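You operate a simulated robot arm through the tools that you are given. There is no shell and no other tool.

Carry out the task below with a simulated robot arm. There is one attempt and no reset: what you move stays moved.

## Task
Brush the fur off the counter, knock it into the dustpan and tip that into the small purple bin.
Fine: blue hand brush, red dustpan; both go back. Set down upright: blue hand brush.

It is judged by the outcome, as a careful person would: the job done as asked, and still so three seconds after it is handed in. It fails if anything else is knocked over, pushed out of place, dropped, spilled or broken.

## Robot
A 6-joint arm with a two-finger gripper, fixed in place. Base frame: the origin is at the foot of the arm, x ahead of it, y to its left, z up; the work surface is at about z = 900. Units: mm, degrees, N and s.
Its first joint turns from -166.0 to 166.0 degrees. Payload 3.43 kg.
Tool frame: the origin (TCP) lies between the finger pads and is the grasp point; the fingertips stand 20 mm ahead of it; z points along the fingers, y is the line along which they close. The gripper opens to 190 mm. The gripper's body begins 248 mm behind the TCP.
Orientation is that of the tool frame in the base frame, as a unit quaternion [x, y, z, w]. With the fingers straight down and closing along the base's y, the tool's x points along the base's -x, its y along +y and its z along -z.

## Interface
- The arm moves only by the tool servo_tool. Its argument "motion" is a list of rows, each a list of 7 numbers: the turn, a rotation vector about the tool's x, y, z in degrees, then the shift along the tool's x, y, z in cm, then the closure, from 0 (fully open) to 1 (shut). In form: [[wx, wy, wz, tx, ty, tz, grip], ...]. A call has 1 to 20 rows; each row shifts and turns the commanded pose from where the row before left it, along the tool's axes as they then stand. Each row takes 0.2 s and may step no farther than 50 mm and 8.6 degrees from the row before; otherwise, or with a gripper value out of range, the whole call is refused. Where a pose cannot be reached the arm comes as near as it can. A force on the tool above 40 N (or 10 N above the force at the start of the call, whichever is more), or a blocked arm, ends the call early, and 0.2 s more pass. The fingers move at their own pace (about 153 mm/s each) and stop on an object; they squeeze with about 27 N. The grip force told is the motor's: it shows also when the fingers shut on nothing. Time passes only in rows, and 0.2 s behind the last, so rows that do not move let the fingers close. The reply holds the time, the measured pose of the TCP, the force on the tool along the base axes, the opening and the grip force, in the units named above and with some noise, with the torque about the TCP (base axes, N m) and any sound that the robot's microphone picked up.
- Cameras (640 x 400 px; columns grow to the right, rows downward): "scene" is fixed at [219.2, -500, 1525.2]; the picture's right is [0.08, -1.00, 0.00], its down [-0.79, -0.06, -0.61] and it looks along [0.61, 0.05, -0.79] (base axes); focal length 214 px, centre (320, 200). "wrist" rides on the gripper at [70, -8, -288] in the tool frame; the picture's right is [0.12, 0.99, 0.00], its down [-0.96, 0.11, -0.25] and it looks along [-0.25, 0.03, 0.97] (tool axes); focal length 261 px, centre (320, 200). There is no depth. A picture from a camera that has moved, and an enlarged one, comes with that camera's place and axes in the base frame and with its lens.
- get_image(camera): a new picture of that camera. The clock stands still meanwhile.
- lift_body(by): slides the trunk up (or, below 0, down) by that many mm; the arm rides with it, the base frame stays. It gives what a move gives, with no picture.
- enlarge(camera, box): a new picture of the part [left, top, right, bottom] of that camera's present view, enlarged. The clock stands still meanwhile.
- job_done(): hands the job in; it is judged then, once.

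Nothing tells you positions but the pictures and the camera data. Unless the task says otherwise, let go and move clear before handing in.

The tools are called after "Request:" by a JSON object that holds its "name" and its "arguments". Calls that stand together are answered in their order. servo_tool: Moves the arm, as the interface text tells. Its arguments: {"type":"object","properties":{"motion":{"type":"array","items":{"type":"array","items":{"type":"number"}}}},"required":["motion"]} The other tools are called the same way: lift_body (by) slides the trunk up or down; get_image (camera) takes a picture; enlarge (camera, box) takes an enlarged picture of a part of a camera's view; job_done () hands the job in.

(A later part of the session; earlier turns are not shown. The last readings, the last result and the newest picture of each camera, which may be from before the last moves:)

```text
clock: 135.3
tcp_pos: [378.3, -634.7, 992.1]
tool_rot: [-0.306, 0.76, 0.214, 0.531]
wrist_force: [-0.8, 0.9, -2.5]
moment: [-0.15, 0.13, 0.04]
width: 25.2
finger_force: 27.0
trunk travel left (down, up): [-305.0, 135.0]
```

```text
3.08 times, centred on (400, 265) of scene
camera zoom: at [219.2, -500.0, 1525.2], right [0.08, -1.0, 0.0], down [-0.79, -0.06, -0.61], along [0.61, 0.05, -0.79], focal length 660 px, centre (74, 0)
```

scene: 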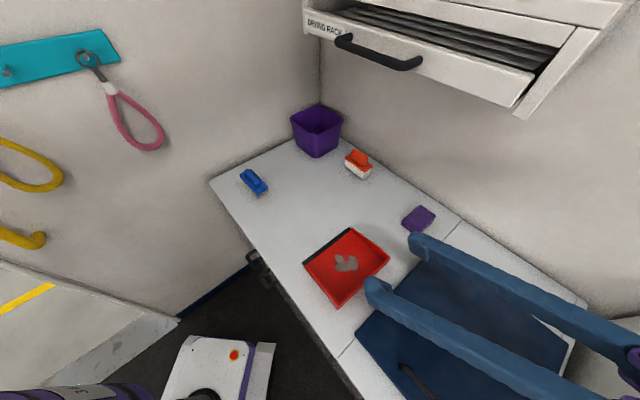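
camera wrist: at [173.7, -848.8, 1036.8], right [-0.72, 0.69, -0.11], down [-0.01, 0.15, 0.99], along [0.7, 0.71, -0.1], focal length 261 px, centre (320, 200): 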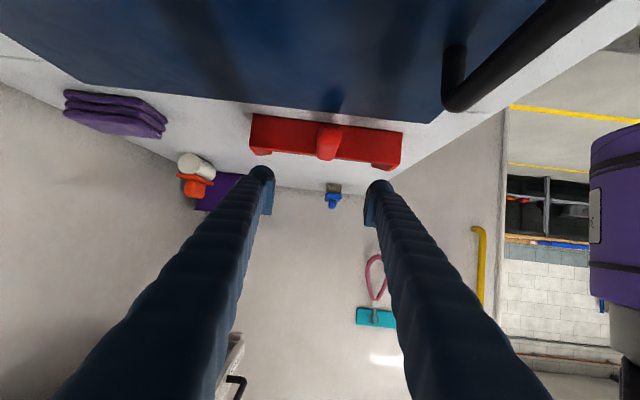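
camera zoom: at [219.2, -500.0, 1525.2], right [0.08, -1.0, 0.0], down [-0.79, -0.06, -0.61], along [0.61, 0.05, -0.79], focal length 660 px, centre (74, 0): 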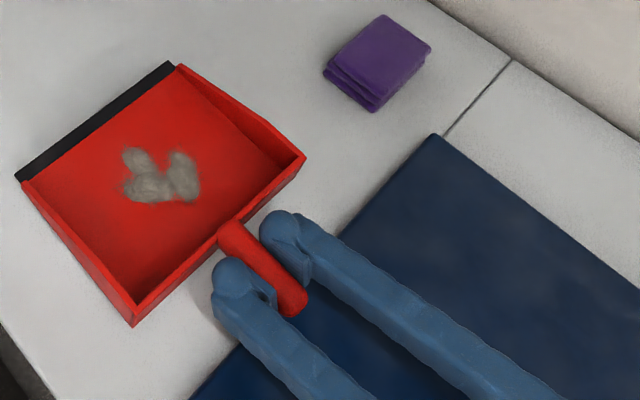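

The pan stays steady. I'm raising further and then carrying it towards the middle of the counter.

Request:
{"name": "lift_body", "arguments": {"by": 130}}

Request:
{"name": "servo_tool", "arguments": {"motion": [[0, 0, 0, -0.45, -0.25, 1.2, 1], [0, 0, 0, -0.8, -0.47, 2.2, 1], [0, 0, 0, -1.1, -0.63, 3.0, 1], [0, 0, 0, -1.1, -0.63, 3.0, 1], [0, 0, 0, -1.1, -0.63, 3.0, 1], [0, 0, 0, -1.1, -0.63, 3.0, 1], [0, 0, 0, -1.1, -0.63, 3.0, 1], [0, 0, 0, -1.1, -0.63, 3.0, 1], [0, 0, 0, -0.85, -0.5, 2.3, 1], [0, 0, 0, -0.6, -0.35, 1.6, 1], [0, 0, 0, -0.35, -0.2, 1.0, 1], [0, 0, 0, 0, 0, 0, 1]]}}

Request:
{"name": "get_image", "arguments": {"camera": "scene"}}

```text
clock: 136.9
tcp_pos: [380.0, -634.3, 1121.9]
tool_rot: [-0.306, 0.759, 0.215, 0.532]
wrist_force: [0.6, 0.4, -1.7]
moment: [-0.13, 0.12, 0.0]
width: 25.0
finger_force: 26.9
trunk travel left (down, up): [-435.0, 5.0]
```

```text
clock: 139.5
tcp_pos: [620.7, -479.4, 1125.2]
tool_rot: [-0.307, 0.76, 0.215, 0.531]
wrist_force: [-0.4, 0.3, -1.9]
moment: [-0.19, 0.15, 0.01]
width: 25.2
finger_force: 27.2
trunk travel left (down, up): [-435.0, 5.0]
```

```text
taken
```

scene: 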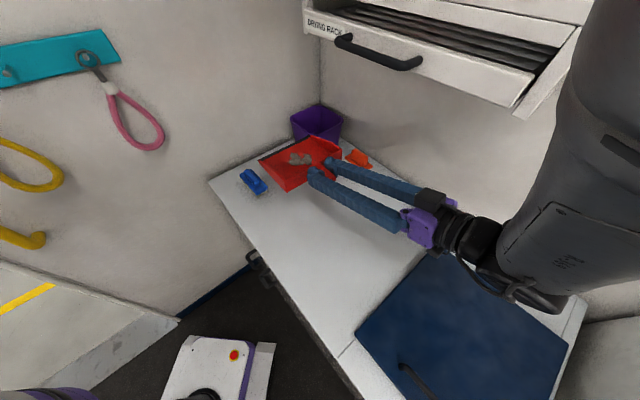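

I'm now turning the pan back towards the bin direction, half the turn first.

Request:
{"name": "servo_tool", "arguments": {"motion": [[2.5, 0, 0.9, 0, 0, 0, 1], [4.7, 0, 1.7, 0, 0, 0, 1], [5.6, 0, 2.05, 0, 0, 0, 1], [5.6, 0, 2.05, 0, 0, 0, 1], [5.6, 0, 2.05, 0, 0, 0, 1], [5.6, 0, 2.05, 0, 0, 0, 1], [4.0, 0, 1.45, 0, 0, 0, 1], [2.0, 0, 0.7, 0, 0, 0, 1], [0, 0, 0, 0, 0, 0, 1]]}}

Request:
{"name": "get_image", "arguments": {"camera": "scene"}}

Request:
{"name": "get_image", "arguments": {"camera": "wrist"}}

```text
clock: 141.5
tcp_pos: [633.6, -519.0, 1142.4]
tool_rot: [-0.044, 0.82, 0.039, 0.57]
wrist_force: [0.7, 0.1, -2.1]
moment: [-0.04, 0.2, -0.08]
width: 25.3
finger_force: 27.3
out of reach, approached as far as the arm can: row 6, 7, 8
trunk travel left (down, up): [-435.0, 5.0]
```

```text
taken
```

scene: 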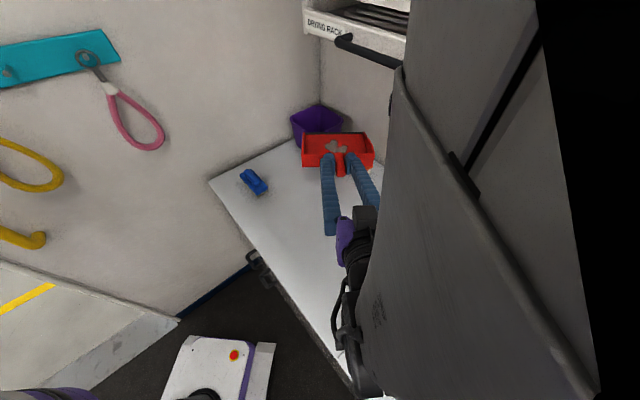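

```text
taken
camera wrist: at [342.2, -562.9, 1177.1], right [-0.15, 0.98, -0.1], down [0.09, 0.11, 0.99], along [0.98, 0.14, -0.11], focal length 261 px, centre (320, 200)
```

wrist: 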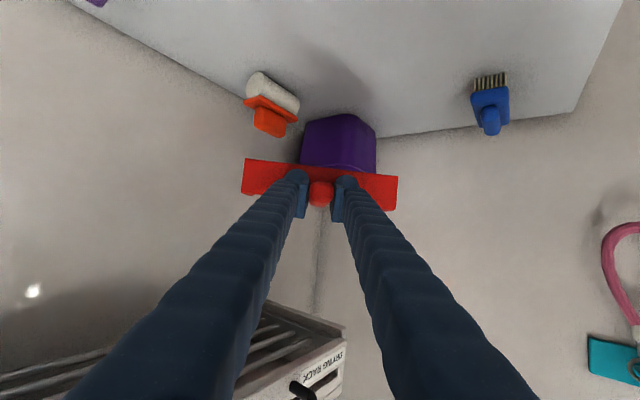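

The arm is folded too close there, so it deviated slightly, but the pan is still held and level. I'll extend outwards towards the bin first and finish turning there.

Request:
{"name": "servo_tool", "arguments": {"motion": [[0, 0, 0, -0.34, 0, 0.94, 1], [0, 0, 0, -0.68, 0, 1.88, 1], [0, 0, 0, -0.85, 0, 2.35, 1], [0, 0, 0, -0.68, 0, 1.88, 1], [0, 0, 0, -0.34, 0, 0.94, 1], [0, 0, 0, 0, 0, 0, 1], [0, 0, 0, 0, 0, 0, 1]]}}

Request:
{"name": "get_image", "arguments": {"camera": "scene"}}

```text
clock: 143.1
tcp_pos: [720.1, -510.6, 1143.0]
tool_rot: [-0.043, 0.819, 0.03, 0.572]
wrist_force: [0.8, -0.5, -2.5]
moment: [0.0, 0.2, -0.02]
width: 25.0
finger_force: 26.9
trunk travel left (down, up): [-435.0, 5.0]
```

```text
taken
```

scene: 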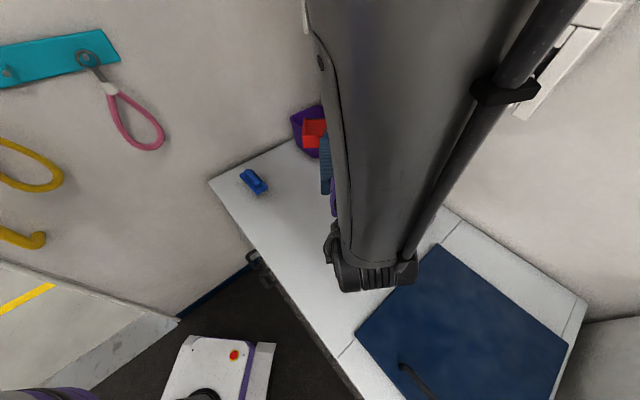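

The pan is out over the counter, near the bin. I'm moving left in stages while turning the pan to point at the bin from the robot's side.

Request:
{"name": "servo_tool", "arguments": {"motion": [[2.0, 0, 0.75, 0, 0, 0, 1], [4.1, 0, 1.5, 0, 0, 0, 1], [4.1, 0, 1.5, 0, 0, 0, 1], [2.0, 0, 0.7, 0, 0, 0, 1], [0, 0, 0, -0.1, 1.4, 0.3, 1], [0, 0, 0, -0.2, 2.5, 0.5, 1], [0, 0, 0, -0.2, 2.5, 0.5, 1], [0, 0, 0, -0.1, 1.4, 0.3, 1], [0, 0, 0, 0, 0, 0, 1]]}}

Request:
{"name": "get_image", "arguments": {"camera": "wrist"}}

Request:
{"name": "get_image", "arguments": {"camera": "scene"}}

```text
clock: 145.1
tcp_pos: [789.4, -513.2, 1190.0]
tool_rot: [0.051, 0.819, -0.028, 0.57]
wrist_force: [0.2, -1.1, -2.2]
moment: [0.03, 0.2, 0.01]
width: 25.1
finger_force: 27.6
out of reach, approached as far as the arm can: row 2, 3, 4, 5, 6, 7, 8
trunk travel left (down, up): [-435.0, 5.0]
```

```text
taken
camera wrist: at [495.2, -487.8, 1225.3], right [0.07, 0.99, -0.1], down [0.11, 0.09, 0.99], along [0.99, -0.08, -0.11], focal length 261 px, centre (320, 200)
```

wrist: 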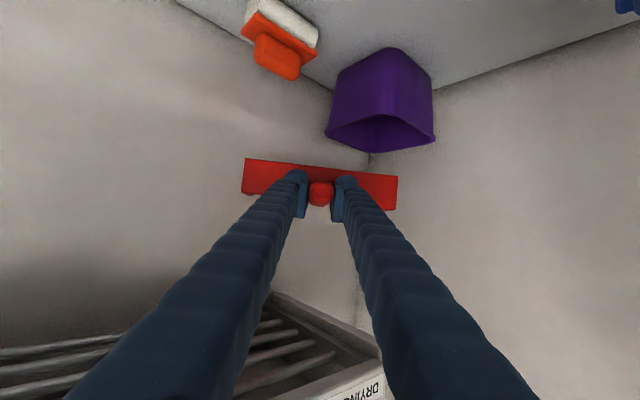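

```text
taken
```

scene: 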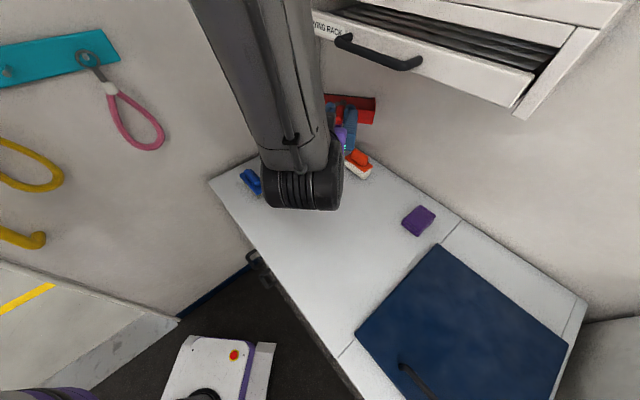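

Holding the tool this shallow while close in is limited by the raised trunk, and the pan is drifting towards the wall. I'll lower the trunk in steps, raising the arm to compensate, to regain freedom.

Request:
{"name": "lift_body", "arguments": {"by": -60}}

Request:
{"name": "servo_tool", "arguments": {"motion": [[0, 0, 0, 0.2, 0, -0.55, 1], [0, 0, 0, 0.4, 0, -1.1, 1], [0, 0, 0, 0.5, 0, -1.4, 1], [0, 0, 0, 0.4, 0, -1.1, 1], [0, 0, 0, 0.2, 0, -0.55, 1], [0, 0, 0, 0, 0, 0, 1]]}}

Request:
{"name": "get_image", "arguments": {"camera": "wrist"}}

```text
clock: 146.1
tcp_pos: [788.7, -512.2, 1132.1]
tool_rot: [0.051, 0.82, -0.029, 0.569]
wrist_force: [0.2, 0.3, -2.6]
moment: [0.02, 0.22, -0.03]
width: 24.9
finger_force: 27.1
trunk travel left (down, up): [-375.0, 65.0]
```

```text
clock: 147.5
tcp_pos: [745.6, -518.1, 1141.6]
tool_rot: [0.052, 0.821, -0.023, 0.569]
wrist_force: [-0.6, 0.2, -2.8]
moment: [0.02, 0.19, -0.01]
width: 25.0
finger_force: 26.8
out of reach, approached as far as the arm can: row 3, 4, 5
trunk travel left (down, up): [-375.0, 65.0]
```

```text
taken
camera wrist: at [452.3, -495.6, 1176.3], right [0.07, 0.99, -0.09], down [0.12, 0.08, 0.99], along [0.99, -0.08, -0.11], focal length 261 px, centre (320, 200)
```

wrist: 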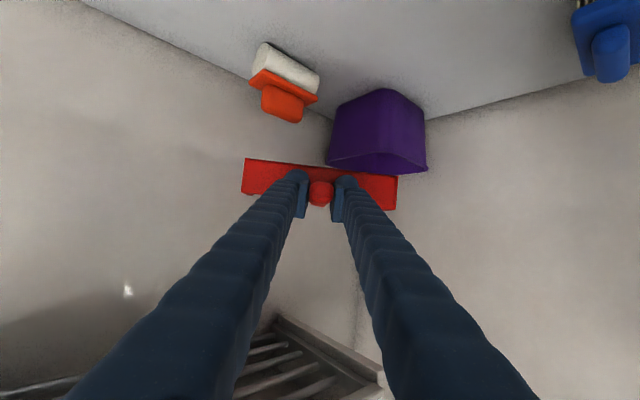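

Request:
{"name": "servo_tool", "arguments": {"motion": [[0, 0, 0, -1.0, 0, -0.36, 1], [0, 0, 0, -2.2, 0, -0.8, 1], [0, 0, 0, -2.2, 0, -0.8, 1], [0, 0, 0, -1.5, 0, -0.55, 1], [0, 0, 0, -0.6, 0, -0.2, 1], [0, 0, 0, 0, 0, 0, 1]]}}

Request:
{"name": "lift_body", "arguments": {"by": -90}}

Request:
{"name": "servo_tool", "arguments": {"motion": [[0, 0, 0, -1.0, 0, -0.36, 1], [0, 0, 0, -2.2, 0, -0.8, 1], [0, 0, 0, -2.2, 0, -0.8, 1], [0, 0, 0, -1.5, 0, -0.55, 1], [0, 0, 0, -0.6, 0, -0.2, 1], [0, 0, 0, 0, 0, 0, 1]]}}

Request:
{"name": "lift_body", "arguments": {"by": -90}}

```text
clock: 148.9
tcp_pos: [747.6, -518.9, 1221.1]
tool_rot: [0.052, 0.819, -0.029, 0.57]
wrist_force: [0.8, -0.8, -3.0]
moment: [0.06, 0.24, 0.02]
width: 25.1
finger_force: 26.9
trunk travel left (down, up): [-375.0, 65.0]
```

```text
clock: 150.2
tcp_pos: [746.7, -518.6, 1131.8]
tool_rot: [0.051, 0.819, -0.029, 0.57]
wrist_force: [-0.6, 0.3, -2.3]
moment: [0.04, 0.2, 0.01]
width: 24.8
finger_force: 26.5
trunk travel left (down, up): [-285.0, 155.0]
```

```text
clock: 151.6
tcp_pos: [747.2, -520.8, 1210.8]
tool_rot: [0.051, 0.819, -0.028, 0.571]
wrist_force: [-0.3, 0.1, -2.1]
moment: [0.04, 0.24, -0.04]
width: 25.1
finger_force: 27.3
trunk travel left (down, up): [-285.0, 155.0]
```

```text
clock: 152.8
tcp_pos: [747.8, -520.2, 1121.0]
tool_rot: [0.051, 0.819, -0.029, 0.57]
wrist_force: [0.3, -0.3, -2.3]
moment: [0.01, 0.25, -0.02]
width: 25.2
finger_force: 26.5
trunk travel left (down, up): [-195.0, 245.0]
```

There's freedom again with the trunk lower. I'm continuing the turn towards the bin.

Request:
{"name": "servo_tool", "arguments": {"motion": [[2.0, 0, 0.75, 0, 0, 0, 1], [4.1, 0, 1.5, 0, 0, 0, 1], [4.1, 0, 1.5, 0, 0, 0, 1], [2.0, 0, 0.7, 0, 0, 0, 1], [0, 0, 0, 0, 0, 0, 1]]}}

Request:
{"name": "get_image", "arguments": {"camera": "wrist"}}

```text
clock: 154.0
tcp_pos: [746.8, -520.0, 1119.7]
tool_rot: [0.143, 0.809, -0.093, 0.563]
wrist_force: [0.5, -0.2, -1.2]
moment: [0.07, 0.18, -0.04]
width: 24.8
finger_force: 26.6
trunk travel left (down, up): [-195.0, 245.0]
```

```text
taken
camera wrist: at [466.7, -430.8, 1154.2], right [0.29, 0.95, -0.1], down [0.13, 0.06, 0.99], along [0.95, -0.31, -0.11], focal length 261 px, centre (320, 200)
```

wrist: 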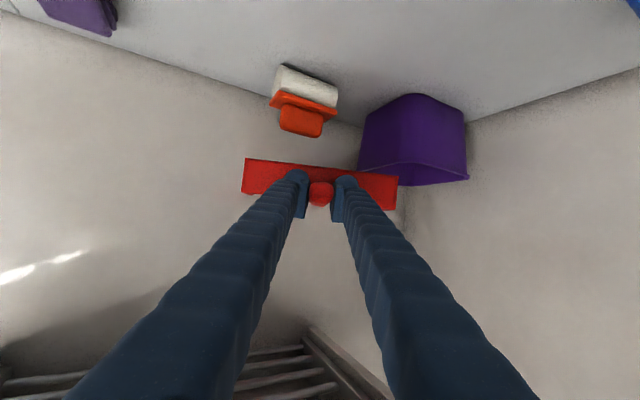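

I'm moving left and slightly back so the pan stays clear of the walls, then finishing the turn.

Request:
{"name": "servo_tool", "arguments": {"motion": [[0, 0, 0, 0.2, 1.0, -0.55, 1], [0, 0, 0, 0.4, 2.0, -1.1, 1], [0, 0, 0, 0.4, 2.5, -1.1, 1], [0, 0, 0, 0.36, 2.5, -1.0, 1], [0, 0, 0, 0, 2.5, 0, 1], [0, 0, 0, 0, 1.5, 0, 1], [0, 0, 0, 0, 0, 0, 1], [1.9, 0, 0.7, 0, 0, 0, 1], [3.9, 0, 1.4, 0, 0, 0, 1], [3.9, 0, 1.4, 0, 0, 0, 1], [1.95, 0, 0.7, 0, 0, 0, 1], [0, 0, 0, 0, 0, 0, 1]]}}

Request:
{"name": "get_image", "arguments": {"camera": "wrist"}}

Request:
{"name": "get_image", "arguments": {"camera": "scene"}}

```text
clock: 156.6
tcp_pos: [753.5, -435.0, 1162.2]
tool_rot: [0.186, 0.804, -0.104, 0.555]
wrist_force: [-0.6, -0.9, -2.6]
moment: [0.05, 0.19, -0.02]
width: 25.0
finger_force: 27.3
out of reach, approached as far as the arm can: row 4, 5, 6, 8, 9, 10
trunk travel left (down, up): [-195.0, 245.0]
```

```text
taken
camera wrist: at [481.2, -322.9, 1200.1], right [0.37, 0.92, -0.07], down [0.14, 0.02, 0.99], along [0.92, -0.38, -0.12], focal length 261 px, centre (320, 200)
```

wrist: 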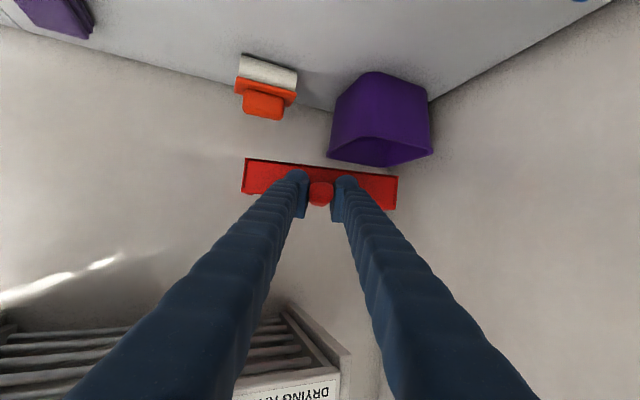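

```text
taken
```

scene: 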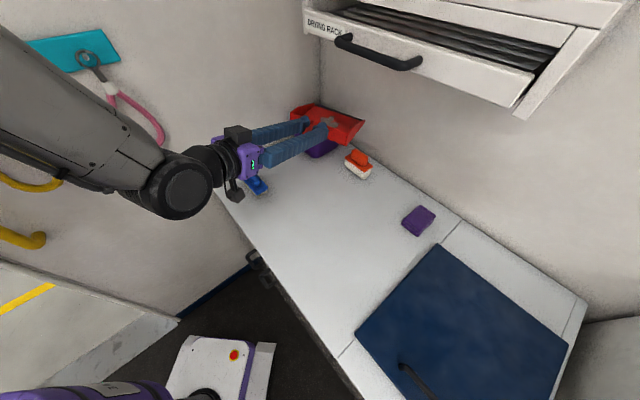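

The pan is now beside the bin. I'll lower the trunk further in compensated steps so the arm can pull back and left over the bin.

Request:
{"name": "lift_body", "arguments": {"by": -60}}

Request:
{"name": "servo_tool", "arguments": {"motion": [[0, 0, 0, -1.0, 0, -0.36, 1], [0, 0, 0, -2.2, 0, -0.8, 1], [0, 0, 0, -2.2, 0, -0.8, 1], [0, 0, 0, -2.2, 0, -0.8, 1], [0, 0, 0, -1.0, 0, -0.36, 1], [0, 0, 0, 0, 0, 0, 1]]}}

Request:
{"name": "lift_body", "arguments": {"by": -90}}

Request:
{"name": "get_image", "arguments": {"camera": "scene"}}

```text
clock: 157.6
tcp_pos: [752.8, -435.0, 1101.9]
tool_rot: [0.187, 0.804, -0.105, 0.555]
wrist_force: [-0.4, 0.6, -1.9]
moment: [0.1, 0.21, 0.02]
width: 25.1
finger_force: 27.1
trunk travel left (down, up): [-135.0, 305.0]
```

```text
clock: 159.0
tcp_pos: [752.1, -438.9, 1193.7]
tool_rot: [0.187, 0.804, -0.104, 0.554]
wrist_force: [-0.4, -0.1, -1.4]
moment: [0.13, 0.21, -0.01]
width: 24.9
finger_force: 27.3
trunk travel left (down, up): [-135.0, 305.0]
```

```text
clock: 160.3
tcp_pos: [752.9, -439.2, 1105.3]
tool_rot: [0.187, 0.804, -0.105, 0.555]
wrist_force: [-0.6, 0.3, -2.4]
moment: [0.08, 0.21, 0.02]
width: 25.0
finger_force: 26.7
trunk travel left (down, up): [-45.0, 395.0]
```

```text
taken
```

scene: 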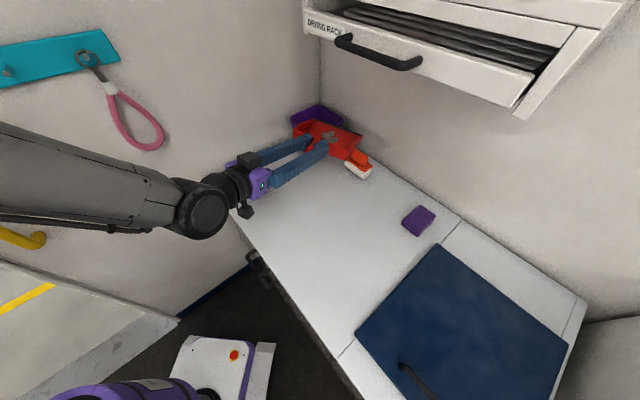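

I'm moving left and slightly back so the lip comes over the bin.

Request:
{"name": "servo_tool", "arguments": {"motion": [[0, 0, 0, 0.1, 1.2, -0.3, 1], [0, 0, 0, 0.2, 2.3, -0.5, 1], [0, 0, 0, 0.2, 2.5, -0.5, 1], [0, 0, 0, 0.2, 2.5, -0.5, 1], [0, 0, 0, 0.1, 2.3, -0.4, 1], [0, 0, 0, 0, 1.2, 0, 1], [0, 0, 0, 0, 0, 0, 1]]}}

Request:
{"name": "get_image", "arguments": {"camera": "scene"}}

Request:
{"name": "get_image", "arguments": {"camera": "wrist"}}

```text
clock: 161.9
tcp_pos: [749.3, -380.9, 1116.5]
tool_rot: [0.181, 0.806, -0.095, 0.555]
wrist_force: [0.8, -0.8, -1.6]
moment: [0.1, 0.22, 0.01]
width: 24.9
finger_force: 26.6
out of reach, approached as far as the arm can: row 3, 4, 5, 6
trunk travel left (down, up): [-45.0, 395.0]
```

```text
taken
```

scene: 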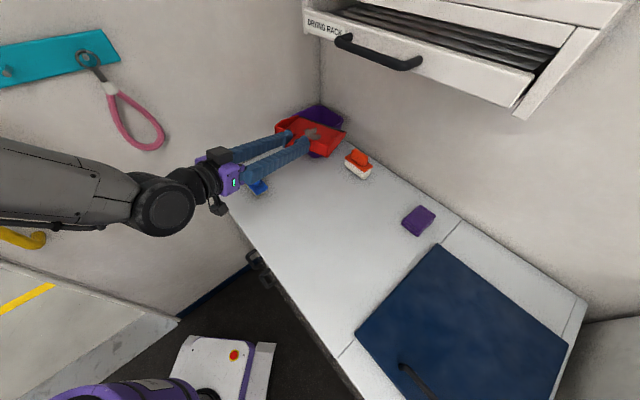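

```text
taken
camera wrist: at [476.3, -275.0, 1155.1], right [0.35, 0.93, -0.06], down [0.14, 0.01, 0.99], along [0.92, -0.36, -0.12], focal length 261 px, centre (320, 200)
```

wrist: 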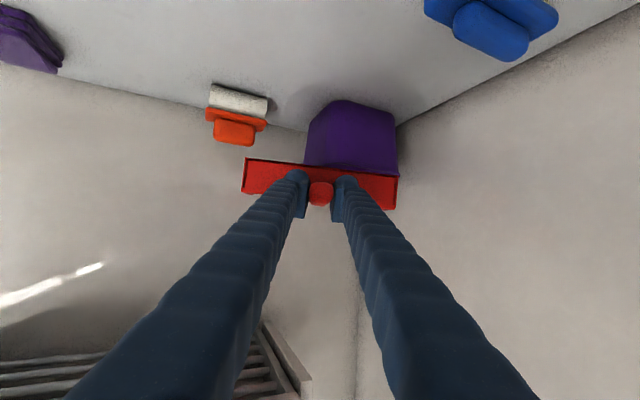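

The lip is at the bin's right edge. A forward-left move stays within reach, so I'm bringing the lip well over the bin.

Request:
{"name": "servo_tool", "arguments": {"motion": [[0, 0, 0, -0.25, 0.6, 0.7, 1], [0, 0, 0, -0.45, 1.1, 1.2, 1], [0, 0, 0, -0.5, 1.3, 1.4, 1], [0, 0, 0, -0.5, 1.2, 1.3, 1], [0, 0, 0, -0.35, 0.9, 1.0, 1], [0, 0, 0, 0, 0, 0, 1]]}}

Request:
{"name": "get_image", "arguments": {"camera": "scene"}}

Request:
{"name": "enlarge", "arguments": {"camera": "scene", "box": [250, 80, 380, 180]}}

```text
clock: 163.3
tcp_pos: [801.7, -407.2, 1132.6]
tool_rot: [0.182, 0.806, -0.097, 0.555]
wrist_force: [0.3, 0.6, -1.7]
moment: [0.11, 0.18, 0.01]
width: 24.8
finger_force: 27.2
out of reach, approached as far as the arm can: row 1, 2, 3, 4, 5
trunk travel left (down, up): [-45.0, 395.0]
```

```text
taken
```

scene: 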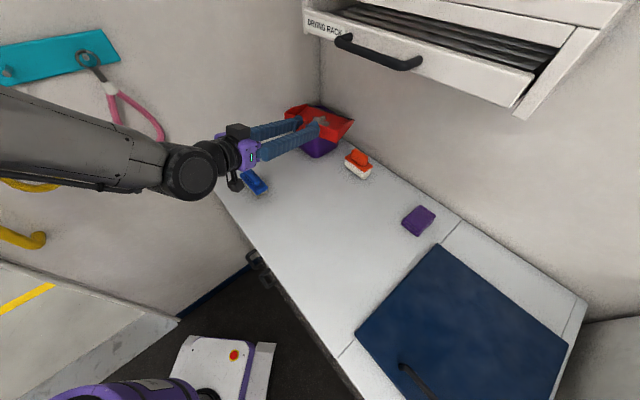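

```text
4.00 times, centred on (315, 130) of scene
camera zoom: at [219.2, -500.0, 1525.2], right [0.08, -1.0, 0.0], down [-0.79, -0.06, -0.61], along [0.61, 0.05, -0.79], focal length 858 px, centre (340, 480)
```

zoom: 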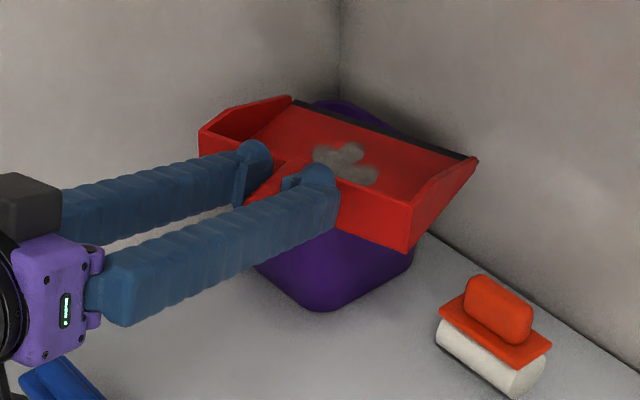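

The shallow pitch is what limits the arm. A small 10° forward pitch, not enough to slide the fur, should free it. I'll do that and shift left.

Request:
{"name": "servo_tool", "arguments": {"motion": [[0, 2.5, 0, 0, 0, -0.3, 1], [0, 3.5, 0, 0, 0, -0.3, 1], [0, 3.5, 0, 0, 0, -0.3, 1], [0, 0, 0, 0, 1.0, 0, 1], [0, 0, 0, 0, 1.5, 0, 1], [0, 0, 0, 0, 1.5, 0, 1], [0, 0, 0, 0, 0, 0, 1]]}}

Request:
{"name": "get_image", "arguments": {"camera": "scene"}}

Request:
{"name": "enlarge", "arguments": {"camera": "scene", "box": [250, 80, 380, 180]}}

```text
clock: 164.9
tcp_pos: [810.9, -367.7, 1138.7]
tool_rot: [0.192, 0.848, -0.085, 0.486]
wrist_force: [0.0, -0.7, -2.0]
moment: [0.07, 0.18, -0.03]
width: 25.0
finger_force: 27.0
trunk travel left (down, up): [-45.0, 395.0]
```

```text
taken
```

scene: 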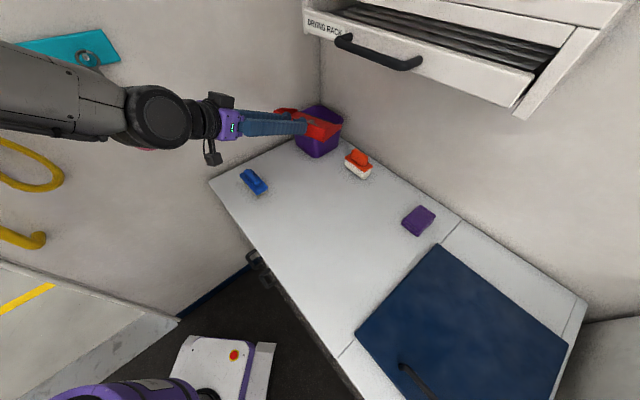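

```text
4.00 times, centred on (315, 130) of scene
camera zoom: at [219.2, -500.0, 1525.2], right [0.08, -1.0, 0.0], down [-0.79, -0.06, -0.61], along [0.61, 0.05, -0.79], focal length 858 px, centre (340, 480)
```

zoom: 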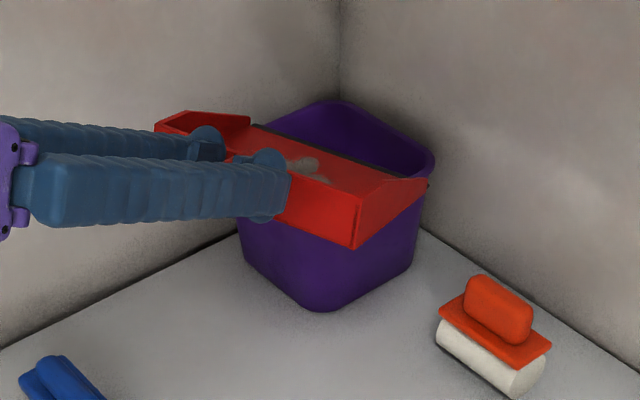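

The pan is now well over the bin with its lip near the bin's middle. I'll tip it in stages, raising with the trunk while pitching about the lip.

Request:
{"name": "lift_body", "arguments": {"by": 45}}

Request:
{"name": "servo_tool", "arguments": {"motion": [[0, 4.7, 0, -0.5, 0, 0.66, 1], [0, 4.7, 0, -0.5, 0, 0.66, 1], [0, 4.7, 0, -0.5, 0, 0.66, 1], [0, 0, 0, 0, 0, 0, 1]]}}

Request:
{"name": "enlarge", "arguments": {"camera": "scene", "box": [250, 80, 380, 180]}}

Request:
{"name": "get_image", "arguments": {"camera": "scene"}}

```text
clock: 165.8
tcp_pos: [811.2, -367.4, 1183.5]
tool_rot: [0.193, 0.848, -0.085, 0.487]
wrist_force: [-0.3, 0.4, -2.6]
moment: [0.08, 0.19, 0.05]
width: 25.2
finger_force: 26.6
trunk travel left (down, up): [-90.0, 350.0]
```

```text
clock: 166.8
tcp_pos: [826.5, -355.1, 1185.8]
tool_rot: [0.188, 0.873, -0.057, 0.446]
wrist_force: [-0.1, 0.4, -2.1]
moment: [0.07, 0.15, 0.04]
width: 24.9
finger_force: 27.4
out of reach, approached as far as the arm can: row 1, 2, 3
trunk travel left (down, up): [-90.0, 350.0]
```

```text
4.00 times, centred on (315, 130) of scene
camera zoom: at [219.2, -500.0, 1525.2], right [0.08, -1.0, 0.0], down [-0.79, -0.06, -0.61], along [0.61, 0.05, -0.79], focal length 858 px, centre (340, 480)
```

zoom: 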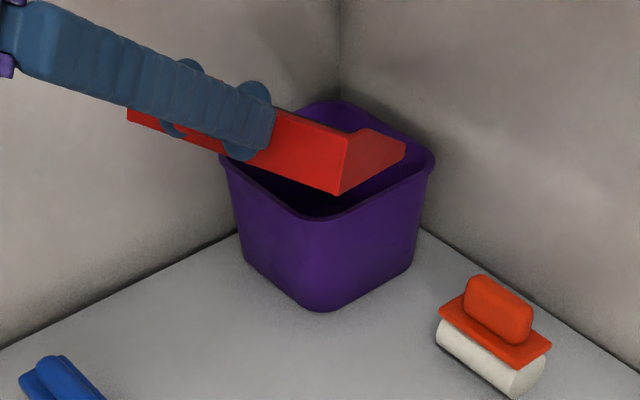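

```text
taken
```

scene: 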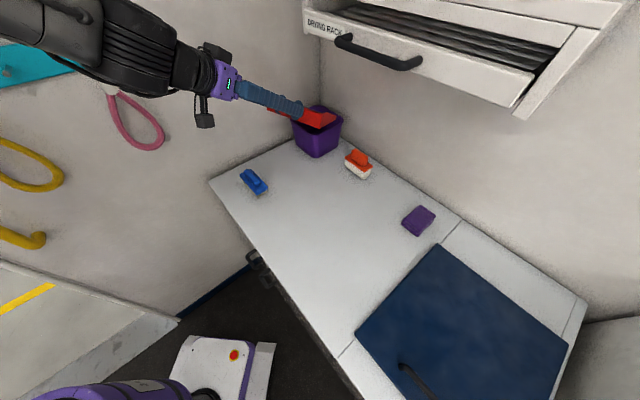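

The arm is nearly straight there, so I need the trunk higher. I'm raising it and continuing to pitch.

Request:
{"name": "lift_body", "arguments": {"by": 60}}

Request:
{"name": "servo_tool", "arguments": {"motion": [[0, 4, 0, 0, 0, 0, 1], [0, 4, 0, 0, 0, 0, 1], [0, 0, 0, 0, 0, 0, 1]]}}

Request:
{"name": "get_image", "arguments": {"camera": "scene"}}

Request:
{"name": "get_image", "arguments": {"camera": "wrist"}}

```text
clock: 167.8
tcp_pos: [826.9, -355.4, 1243.7]
tool_rot: [0.188, 0.873, -0.057, 0.446]
wrist_force: [-0.2, 0.1, -2.1]
moment: [0.04, 0.17, 0.01]
width: 24.9
finger_force: 26.4
trunk travel left (down, up): [-150.0, 290.0]
```

```text
clock: 168.6
tcp_pos: [831.4, -350.0, 1247.1]
tool_rot: [0.185, 0.876, -0.05, 0.443]
wrist_force: [0.1, -0.3, -2.1]
moment: [0.04, 0.21, -0.01]
width: 25.1
finger_force: 26.7
out of reach, approached as far as the arm can: row 1, 2
trunk travel left (down, up): [-150.0, 290.0]
```

```text
taken
```

scene: 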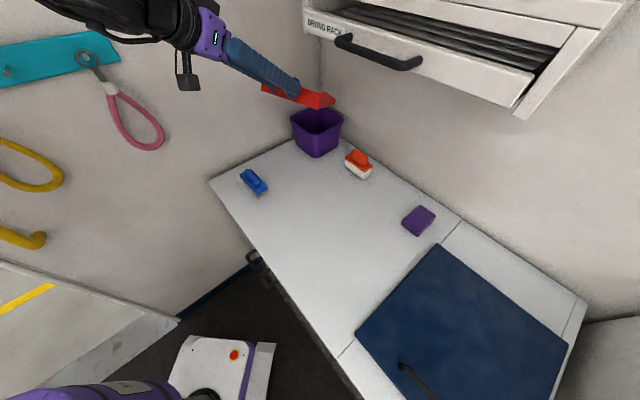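

```text
taken
camera wrist: at [571.4, -268.0, 1363.6], right [0.3, 0.95, -0.02], down [0.37, -0.1, 0.92], along [0.88, -0.29, -0.39], focal length 261 px, centre (320, 200)
```

wrist: 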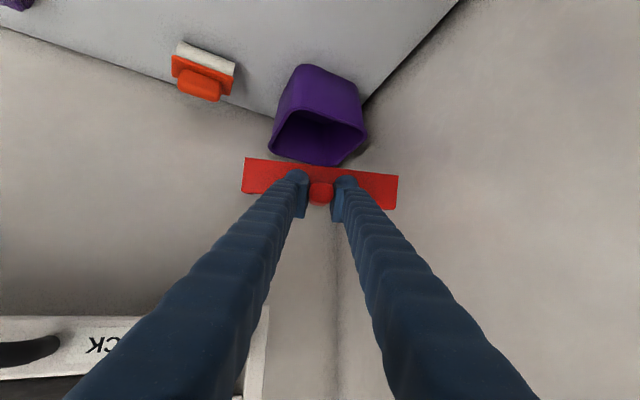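

I'll bring the arm down relative to the trunk (servo down, trunk up) to give it bend, and then pitch.

Request:
{"name": "servo_tool", "arguments": {"motion": [[0, 0, 0, 0.8, 0, 0.6, 1], [0, 0, 0, 1.6, 0, 1.2, 1], [0, 0, 0, 2.0, 0, 1.5, 1], [0, 0, 0, 2.0, 0, 1.5, 1], [0, 0, 0, 1.0, 0, 0.75, 1], [0, 0, 0, 0, 0, 0, 1]]}}

Request:
{"name": "lift_body", "arguments": {"by": 90}}

Request:
{"name": "servo_tool", "arguments": {"motion": [[0, 2, 0, 0, 0, 0, 1], [0, 3, 0, 0, 0, 0, 1], [0, 0, 0, 0, 0, 0, 1]]}}

Request:
{"name": "get_image", "arguments": {"camera": "scene"}}

```text
clock: 170.0
tcp_pos: [832.4, -343.3, 1153.5]
tool_rot: [0.185, 0.876, -0.05, 0.442]
wrist_force: [1.2, 0.1, -2.2]
moment: [0.08, 0.21, 0.0]
width: 25.1
finger_force: 27.6
trunk travel left (down, up): [-150.0, 290.0]
```

```text
clock: 171.2
tcp_pos: [832.2, -342.9, 1242.9]
tool_rot: [0.185, 0.876, -0.05, 0.442]
wrist_force: [0.0, 0.9, -2.6]
moment: [0.07, 0.15, -0.02]
width: 25.0
finger_force: 27.6
trunk travel left (down, up): [-240.0, 200.0]
```

```text
clock: 172.0
tcp_pos: [833.4, -339.3, 1241.8]
tool_rot: [0.184, 0.889, -0.04, 0.418]
wrist_force: [-0.1, -0.2, -1.0]
moment: [0.04, 0.19, 0.0]
width: 25.0
finger_force: 26.9
out of reach, approached as far as the arm can: row 2
trunk travel left (down, up): [-240.0, 200.0]
```

```text
taken
```

scene: 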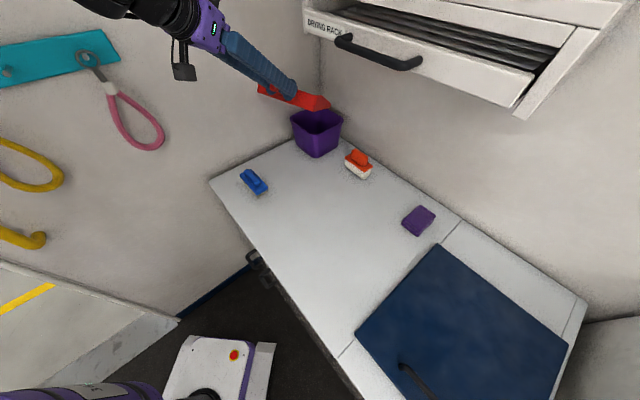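

That helps. I'm repeating: arm down, trunk up, then pitch.

Request:
{"name": "servo_tool", "arguments": {"motion": [[0, 0, 0, 0.9, 0, 0.75, 1], [0, 0, 0, 1.7, 0, 1.45, 1], [0, 0, 0, 2.0, 0, 1.7, 1], [0, 0, 0, 2.0, 0, 1.7, 1], [0, 0, 0, 1.0, 0, 0.85, 1], [0, 0, 0, 0, 0, 0, 1]]}}

Request:
{"name": "lift_body", "arguments": {"by": 100}}

Request:
{"name": "servo_tool", "arguments": {"motion": [[0, 3, 0, 0, 0, 0, 1], [0, 4, 0, 0, 0, 0, 1], [0, 3, 0, 0, 0, 0, 1], [0, 0, 0, 0, 0, 0, 1]]}}

Request:
{"name": "enlarge", "arguments": {"camera": "scene", "box": [230, 40, 390, 170]}}

Request:
{"name": "get_image", "arguments": {"camera": "wrist"}}

```text
clock: 173.4
tcp_pos: [832.2, -332.1, 1143.6]
tool_rot: [0.186, 0.894, -0.04, 0.405]
wrist_force: [0.3, 1.5, 4.3]
moment: [-0.72, -0.66, 0.28]
width: 25.0
finger_force: 26.9
trunk travel left (down, up): [-240.0, 200.0]
```

```text
clock: 174.7
tcp_pos: [832.5, -331.6, 1242.2]
tool_rot: [0.187, 0.894, -0.042, 0.404]
wrist_force: [0.2, -0.6, -2.2]
moment: [0.09, 0.15, 0.05]
width: 25.0
finger_force: 27.1
trunk travel left (down, up): [-340.0, 100.0]
```

```text
clock: 175.7
tcp_pos: [834.5, -324.6, 1240.7]
tool_rot: [0.186, 0.91, -0.027, 0.371]
wrist_force: [0.7, -0.8, -3.1]
moment: [0.06, 0.15, 0.01]
width: 25.1
finger_force: 26.9
out of reach, approached as far as the arm can: row 2, 3
trunk travel left (down, up): [-340.0, 100.0]
```

```text
3.08 times, centred on (310, 105) of scene
camera zoom: at [219.2, -500.0, 1525.2], right [0.08, -1.0, 0.0], down [-0.79, -0.06, -0.61], along [0.61, 0.05, -0.79], focal length 660 px, centre (351, 492)
```

zoom: 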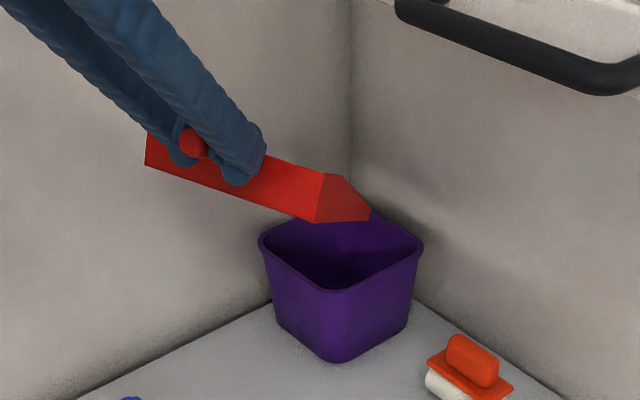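

```text
taken
camera wrist: at [593.7, -257.7, 1400.6], right [0.28, 0.96, 0.01], down [0.51, -0.15, 0.85], along [0.82, -0.23, -0.53], focal length 261 px, centre (320, 200)
```

wrist: 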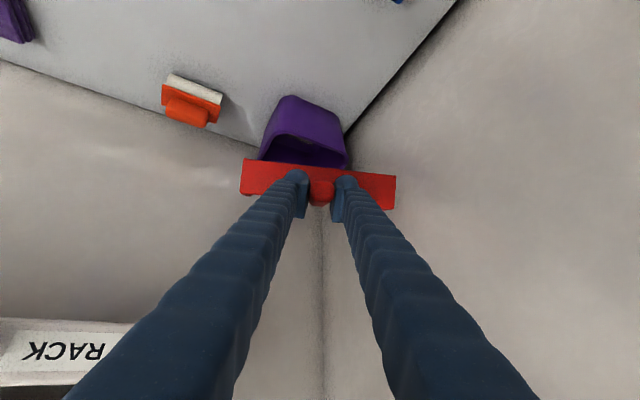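

The pan drifted left, towards the wall, and rolled a little. I'm yawing it back and levelling the roll, then continuing.

Request:
{"name": "servo_tool", "arguments": {"motion": [[4.0, 0, 1.7, 0, 0, 0, 1], [4.0, 0, 1.8, 0, 0, 0, 1], [3.9, 0, 1.8, 0, 0, 0, 1], [0, 0, 0, 0, 0, 0, 1]]}}

Request:
{"name": "enlarge", "arguments": {"camera": "scene", "box": [230, 40, 390, 170]}}

Request:
{"name": "get_image", "arguments": {"camera": "wrist"}}

```text
clock: 176.7
tcp_pos: [835.1, -324.6, 1241.8]
tool_rot: [0.21, 0.907, -0.048, 0.363]
wrist_force: [0.2, 0.4, -2.4]
moment: [-0.03, 0.19, -0.02]
width: 25.2
finger_force: 27.0
out of reach, approached as far as the arm can: row 2, 3
trunk travel left (down, up): [-340.0, 100.0]
```

```text
3.08 times, centred on (310, 105) of scene
camera zoom: at [219.2, -500.0, 1525.2], right [0.08, -1.0, 0.0], down [-0.79, -0.06, -0.61], along [0.61, 0.05, -0.79], focal length 660 px, centre (351, 492)
```

zoom: 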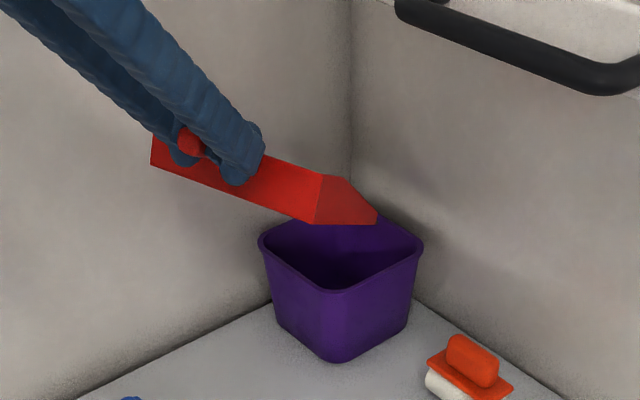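

```text
taken
camera wrist: at [601.2, -240.2, 1403.9], right [0.34, 0.94, -0.02], down [0.51, -0.17, 0.84], along [0.79, -0.29, -0.54], focal length 261 px, centre (320, 200)
```

wrist: 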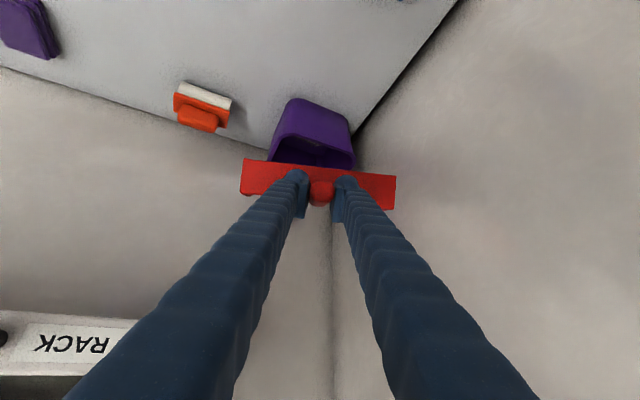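

I'm gaining more bend: arm down, trunk up, twice, to full trunk height.

Request:
{"name": "servo_tool", "arguments": {"motion": [[0, 0, 0, 0.7, -0.3, 0.7, 1], [0, 0, 0, 1.4, -0.5, 1.4, 1], [0, 0, 0, 1.3, -0.5, 1.5, 1], [0, 0, 0, 0, 0, 0, 1]]}}

Request:
{"name": "lift_body", "arguments": {"by": 50}}

Request:
{"name": "servo_tool", "arguments": {"motion": [[0, 0, 0, 0.7, -0.2, 0.7, 1], [0, 0, 0, 1.4, -0.3, 1.4, 1], [0, 0, 0, 1.3, -0.3, 1.5, 1], [0, 0, 0, 0, 0, 0, 1]]}}

Request:
{"name": "lift_body", "arguments": {"by": 49}}

Request:
{"name": "enlarge", "arguments": {"camera": "scene", "box": [230, 40, 390, 170]}}

```text
clock: 177.7
tcp_pos: [829.4, -333.8, 1191.6]
tool_rot: [0.209, 0.907, -0.043, 0.362]
wrist_force: [0.4, 0.5, -1.6]
moment: [0.06, 0.09, 0.01]
width: 25.1
finger_force: 26.6
trunk travel left (down, up): [-340.0, 100.0]
```

```text
clock: 178.7
tcp_pos: [830.9, -334.1, 1240.5]
tool_rot: [0.208, 0.908, -0.042, 0.362]
wrist_force: [0.3, -0.3, -3.0]
moment: [0.06, 0.13, -0.01]
width: 25.1
finger_force: 27.6
trunk travel left (down, up): [-390.0, 50.0]
```

```text
clock: 179.7
tcp_pos: [827.4, -340.4, 1193.2]
tool_rot: [0.206, 0.908, -0.038, 0.362]
wrist_force: [-0.7, 0.1, -2.7]
moment: [0.06, 0.18, -0.03]
width: 24.9
finger_force: 27.0
out of reach, approached as far as the arm can: row 3
trunk travel left (down, up): [-390.0, 50.0]
```

```text
clock: 180.6
tcp_pos: [826.9, -341.2, 1241.4]
tool_rot: [0.207, 0.908, -0.038, 0.361]
wrist_force: [0.5, 0.2, -2.3]
moment: [0.08, 0.15, 0.0]
width: 25.0
finger_force: 26.9
trunk travel left (down, up): [-439.0, 1.0]
```

```text
3.08 times, centred on (310, 105) of scene
camera zoom: at [219.2, -500.0, 1525.2], right [0.08, -1.0, 0.0], down [-0.79, -0.06, -0.61], along [0.61, 0.05, -0.79], focal length 660 px, centre (351, 492)
```

zoom: 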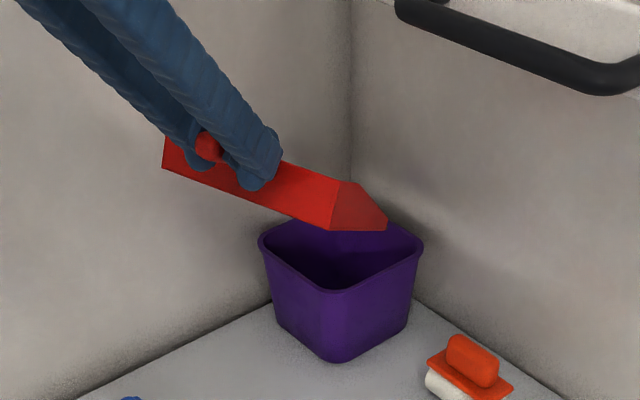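

The trunk is at full height now. I'm pitching further.

Request:
{"name": "servo_tool", "arguments": {"motion": [[0, 3, 0, 0, 0, 0, 1], [0, 4, 0, 0, 0, 0, 1], [0, 4, 0, 0, 0, 0, 1], [0, 0, 0, 0, 0, 0, 1]]}}

Request:
{"name": "enlarge", "arguments": {"camera": "scene", "box": [230, 40, 390, 170]}}

Request:
{"name": "get_image", "arguments": {"camera": "scene"}}

```text
clock: 181.6
tcp_pos: [829.4, -333.5, 1240.6]
tool_rot: [0.206, 0.922, -0.021, 0.326]
wrist_force: [-0.8, 0.5, -1.7]
moment: [0.06, 0.15, 0.01]
width: 24.9
finger_force: 27.5
out of reach, approached as far as the arm can: row 2, 3
trunk travel left (down, up): [-439.0, 1.0]
```

```text
3.08 times, centred on (310, 105) of scene
camera zoom: at [219.2, -500.0, 1525.2], right [0.08, -1.0, 0.0], down [-0.79, -0.06, -0.61], along [0.61, 0.05, -0.79], focal length 660 px, centre (351, 492)
```

zoom: 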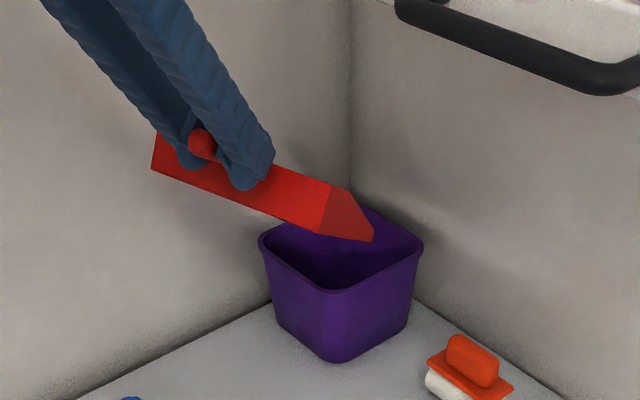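

```text
taken
```

scene: 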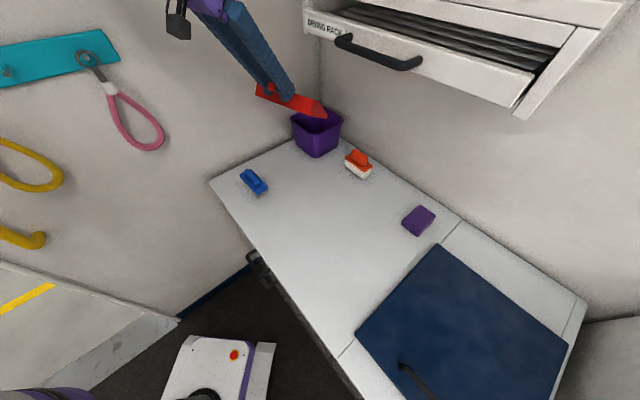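

The wrist is locked against a singular alignment with the forearm on this side. The pan is still held, but pitch can't go past about 32°. I'll back off right, level the pan and re-approach with the trunk low so the wrist can bend the other way.

Request:
{"name": "servo_tool", "arguments": {"motion": [[0, 0, 0, 0.3, -0.8, -0.2, 1], [0, 0, 0, 0.6, -1.6, -0.5, 1], [0, 0, 0, 0.6, -2.0, -0.5, 1], [0, 0, 0, 0.6, -2.0, -0.5, 1], [0, -2.5, 0, 0, -0.8, 0, 1], [0, -4, 0, 0, 0, 0, 1], [0, -4, 0, 0, 0, 0, 1], [0, -4, 0, 0, 0, 0, 1], [0, 0, 0, 0, 0, 0, 1]]}}

Request:
{"name": "enlarge", "arguments": {"camera": "scene", "box": [230, 40, 390, 170]}}

Request:
{"name": "get_image", "arguments": {"camera": "wrist"}}

```text
clock: 183.6
tcp_pos: [775.1, -389.0, 1234.7]
tool_rot: [0.201, 0.874, -0.047, 0.44]
wrist_force: [0.2, -0.1, -1.9]
moment: [0.08, 0.2, 0.02]
width: 25.1
finger_force: 27.2
trunk travel left (down, up): [-439.0, 1.0]
```

```text
3.08 times, centred on (310, 105) of scene
camera zoom: at [219.2, -500.0, 1525.2], right [0.08, -1.0, 0.0], down [-0.79, -0.06, -0.61], along [0.61, 0.05, -0.79], focal length 660 px, centre (351, 492)
```

zoom: 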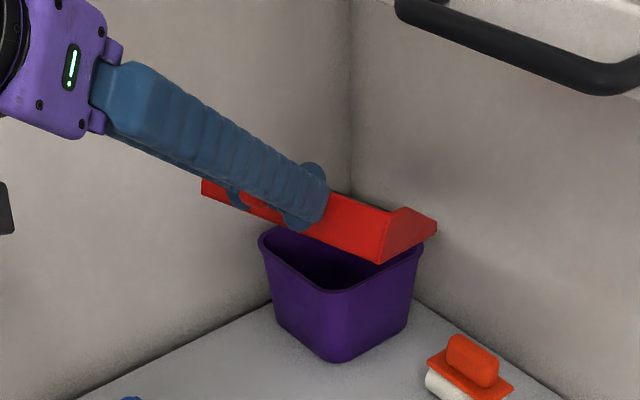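

```text
taken
camera wrist: at [518.2, -301.7, 1352.7], right [0.33, 0.94, 0.0], down [0.37, -0.13, 0.92], along [0.87, -0.3, -0.39], focal length 261 px, centre (320, 200)
```

wrist: 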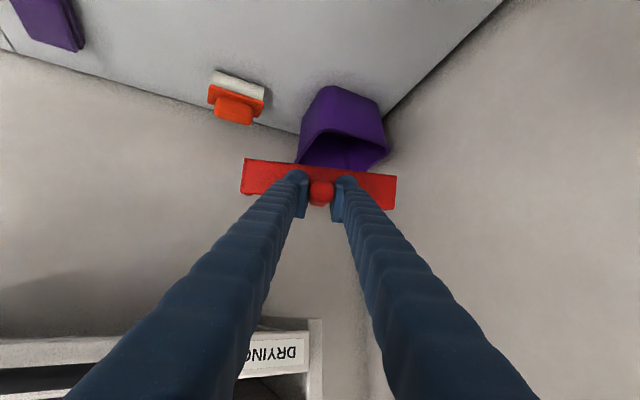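

No clipping on the way out. I'm levelling the pan fully and lowering the trunk in compensated steps.

Request:
{"name": "servo_tool", "arguments": {"motion": [[0, -3, 0, 0, 0, 0, 1], [0, -4, 0, 0, 0, 0, 1], [0, -4, 0, 0, 0, 0, 1], [0, -4, 0, 0, 0, 0, 1], [0, -2, 0, 0, 0, 0, 1], [0, 0, 0, 0, 0, 0, 1]]}}

Request:
{"name": "enlarge", "arguments": {"camera": "scene", "box": [230, 40, 390, 170]}}

```text
clock: 185.0
tcp_pos: [775.8, -408.7, 1243.5]
tool_rot: [0.198, 0.81, -0.06, 0.549]
wrist_force: [-0.7, 0.1, -2.4]
moment: [0.07, 0.25, -0.03]
width: 24.9
finger_force: 26.6
out of reach, approached as far as the arm can: row 2, 3, 4, 5
trunk travel left (down, up): [-439.0, 1.0]
```

```text
3.08 times, centred on (310, 105) of scene
camera zoom: at [219.2, -500.0, 1525.2], right [0.08, -1.0, 0.0], down [-0.79, -0.06, -0.61], along [0.61, 0.05, -0.79], focal length 660 px, centre (351, 492)
```

zoom: 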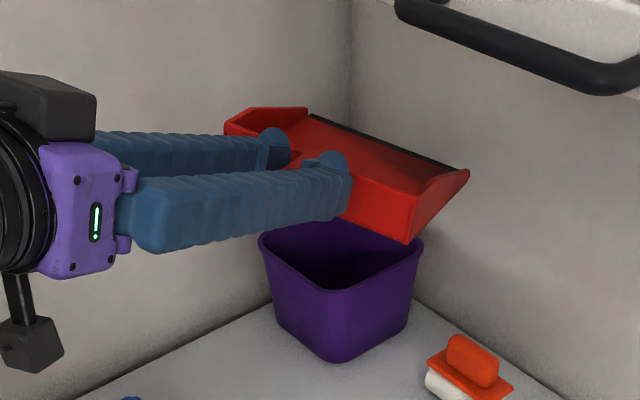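

The pan interior now looks empty, so the fur must have slid out during the 30° pitch while the lip was over the bin. I'll look closely at the pan, bin and counter.

Request:
{"name": "enlarge", "arguments": {"camera": "scene", "box": [280, 90, 360, 150]}}

Request:
{"name": "get_image", "arguments": {"camera": "scene"}}

Request:
{"name": "get_image", "arguments": {"camera": "wrist"}}

```text
6.67 times, centred on (320, 120) of scene
camera zoom: at [219.2, -500.0, 1525.2], right [0.08, -1.0, 0.0], down [-0.79, -0.06, -0.61], along [0.61, 0.05, -0.79], focal length 1430 px, centre (320, 733)
```

zoom: 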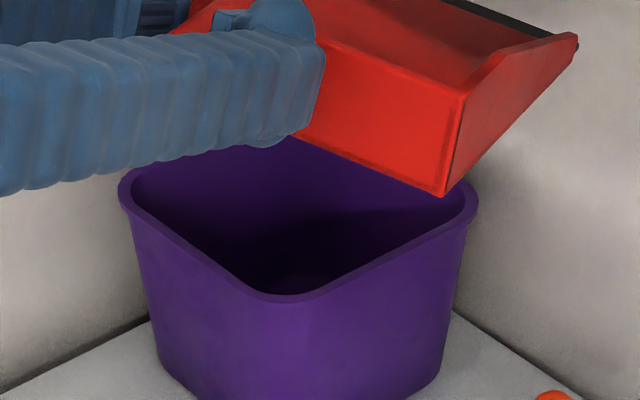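

```text
taken
```

scene: 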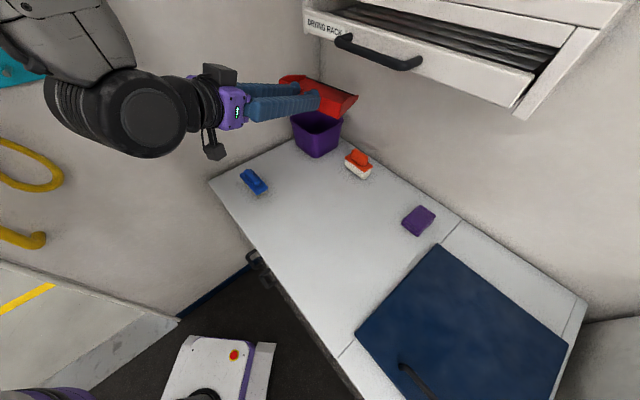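

```text
taken
camera wrist: at [499.6, -310.3, 1290.3], right [0.35, 0.94, 0.01], down [0.14, -0.06, 0.99], along [0.93, -0.34, -0.15], focal length 261 px, centre (320, 200)
```

wrist: 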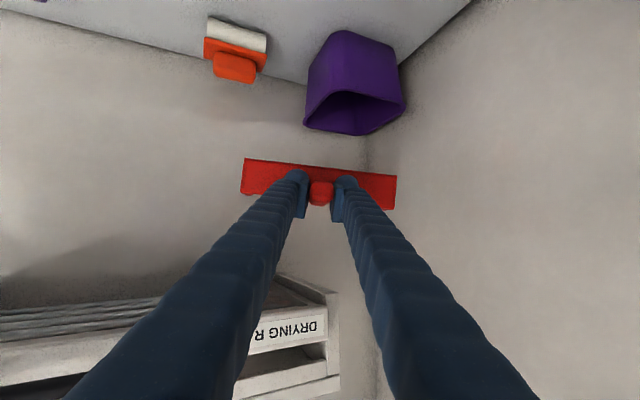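

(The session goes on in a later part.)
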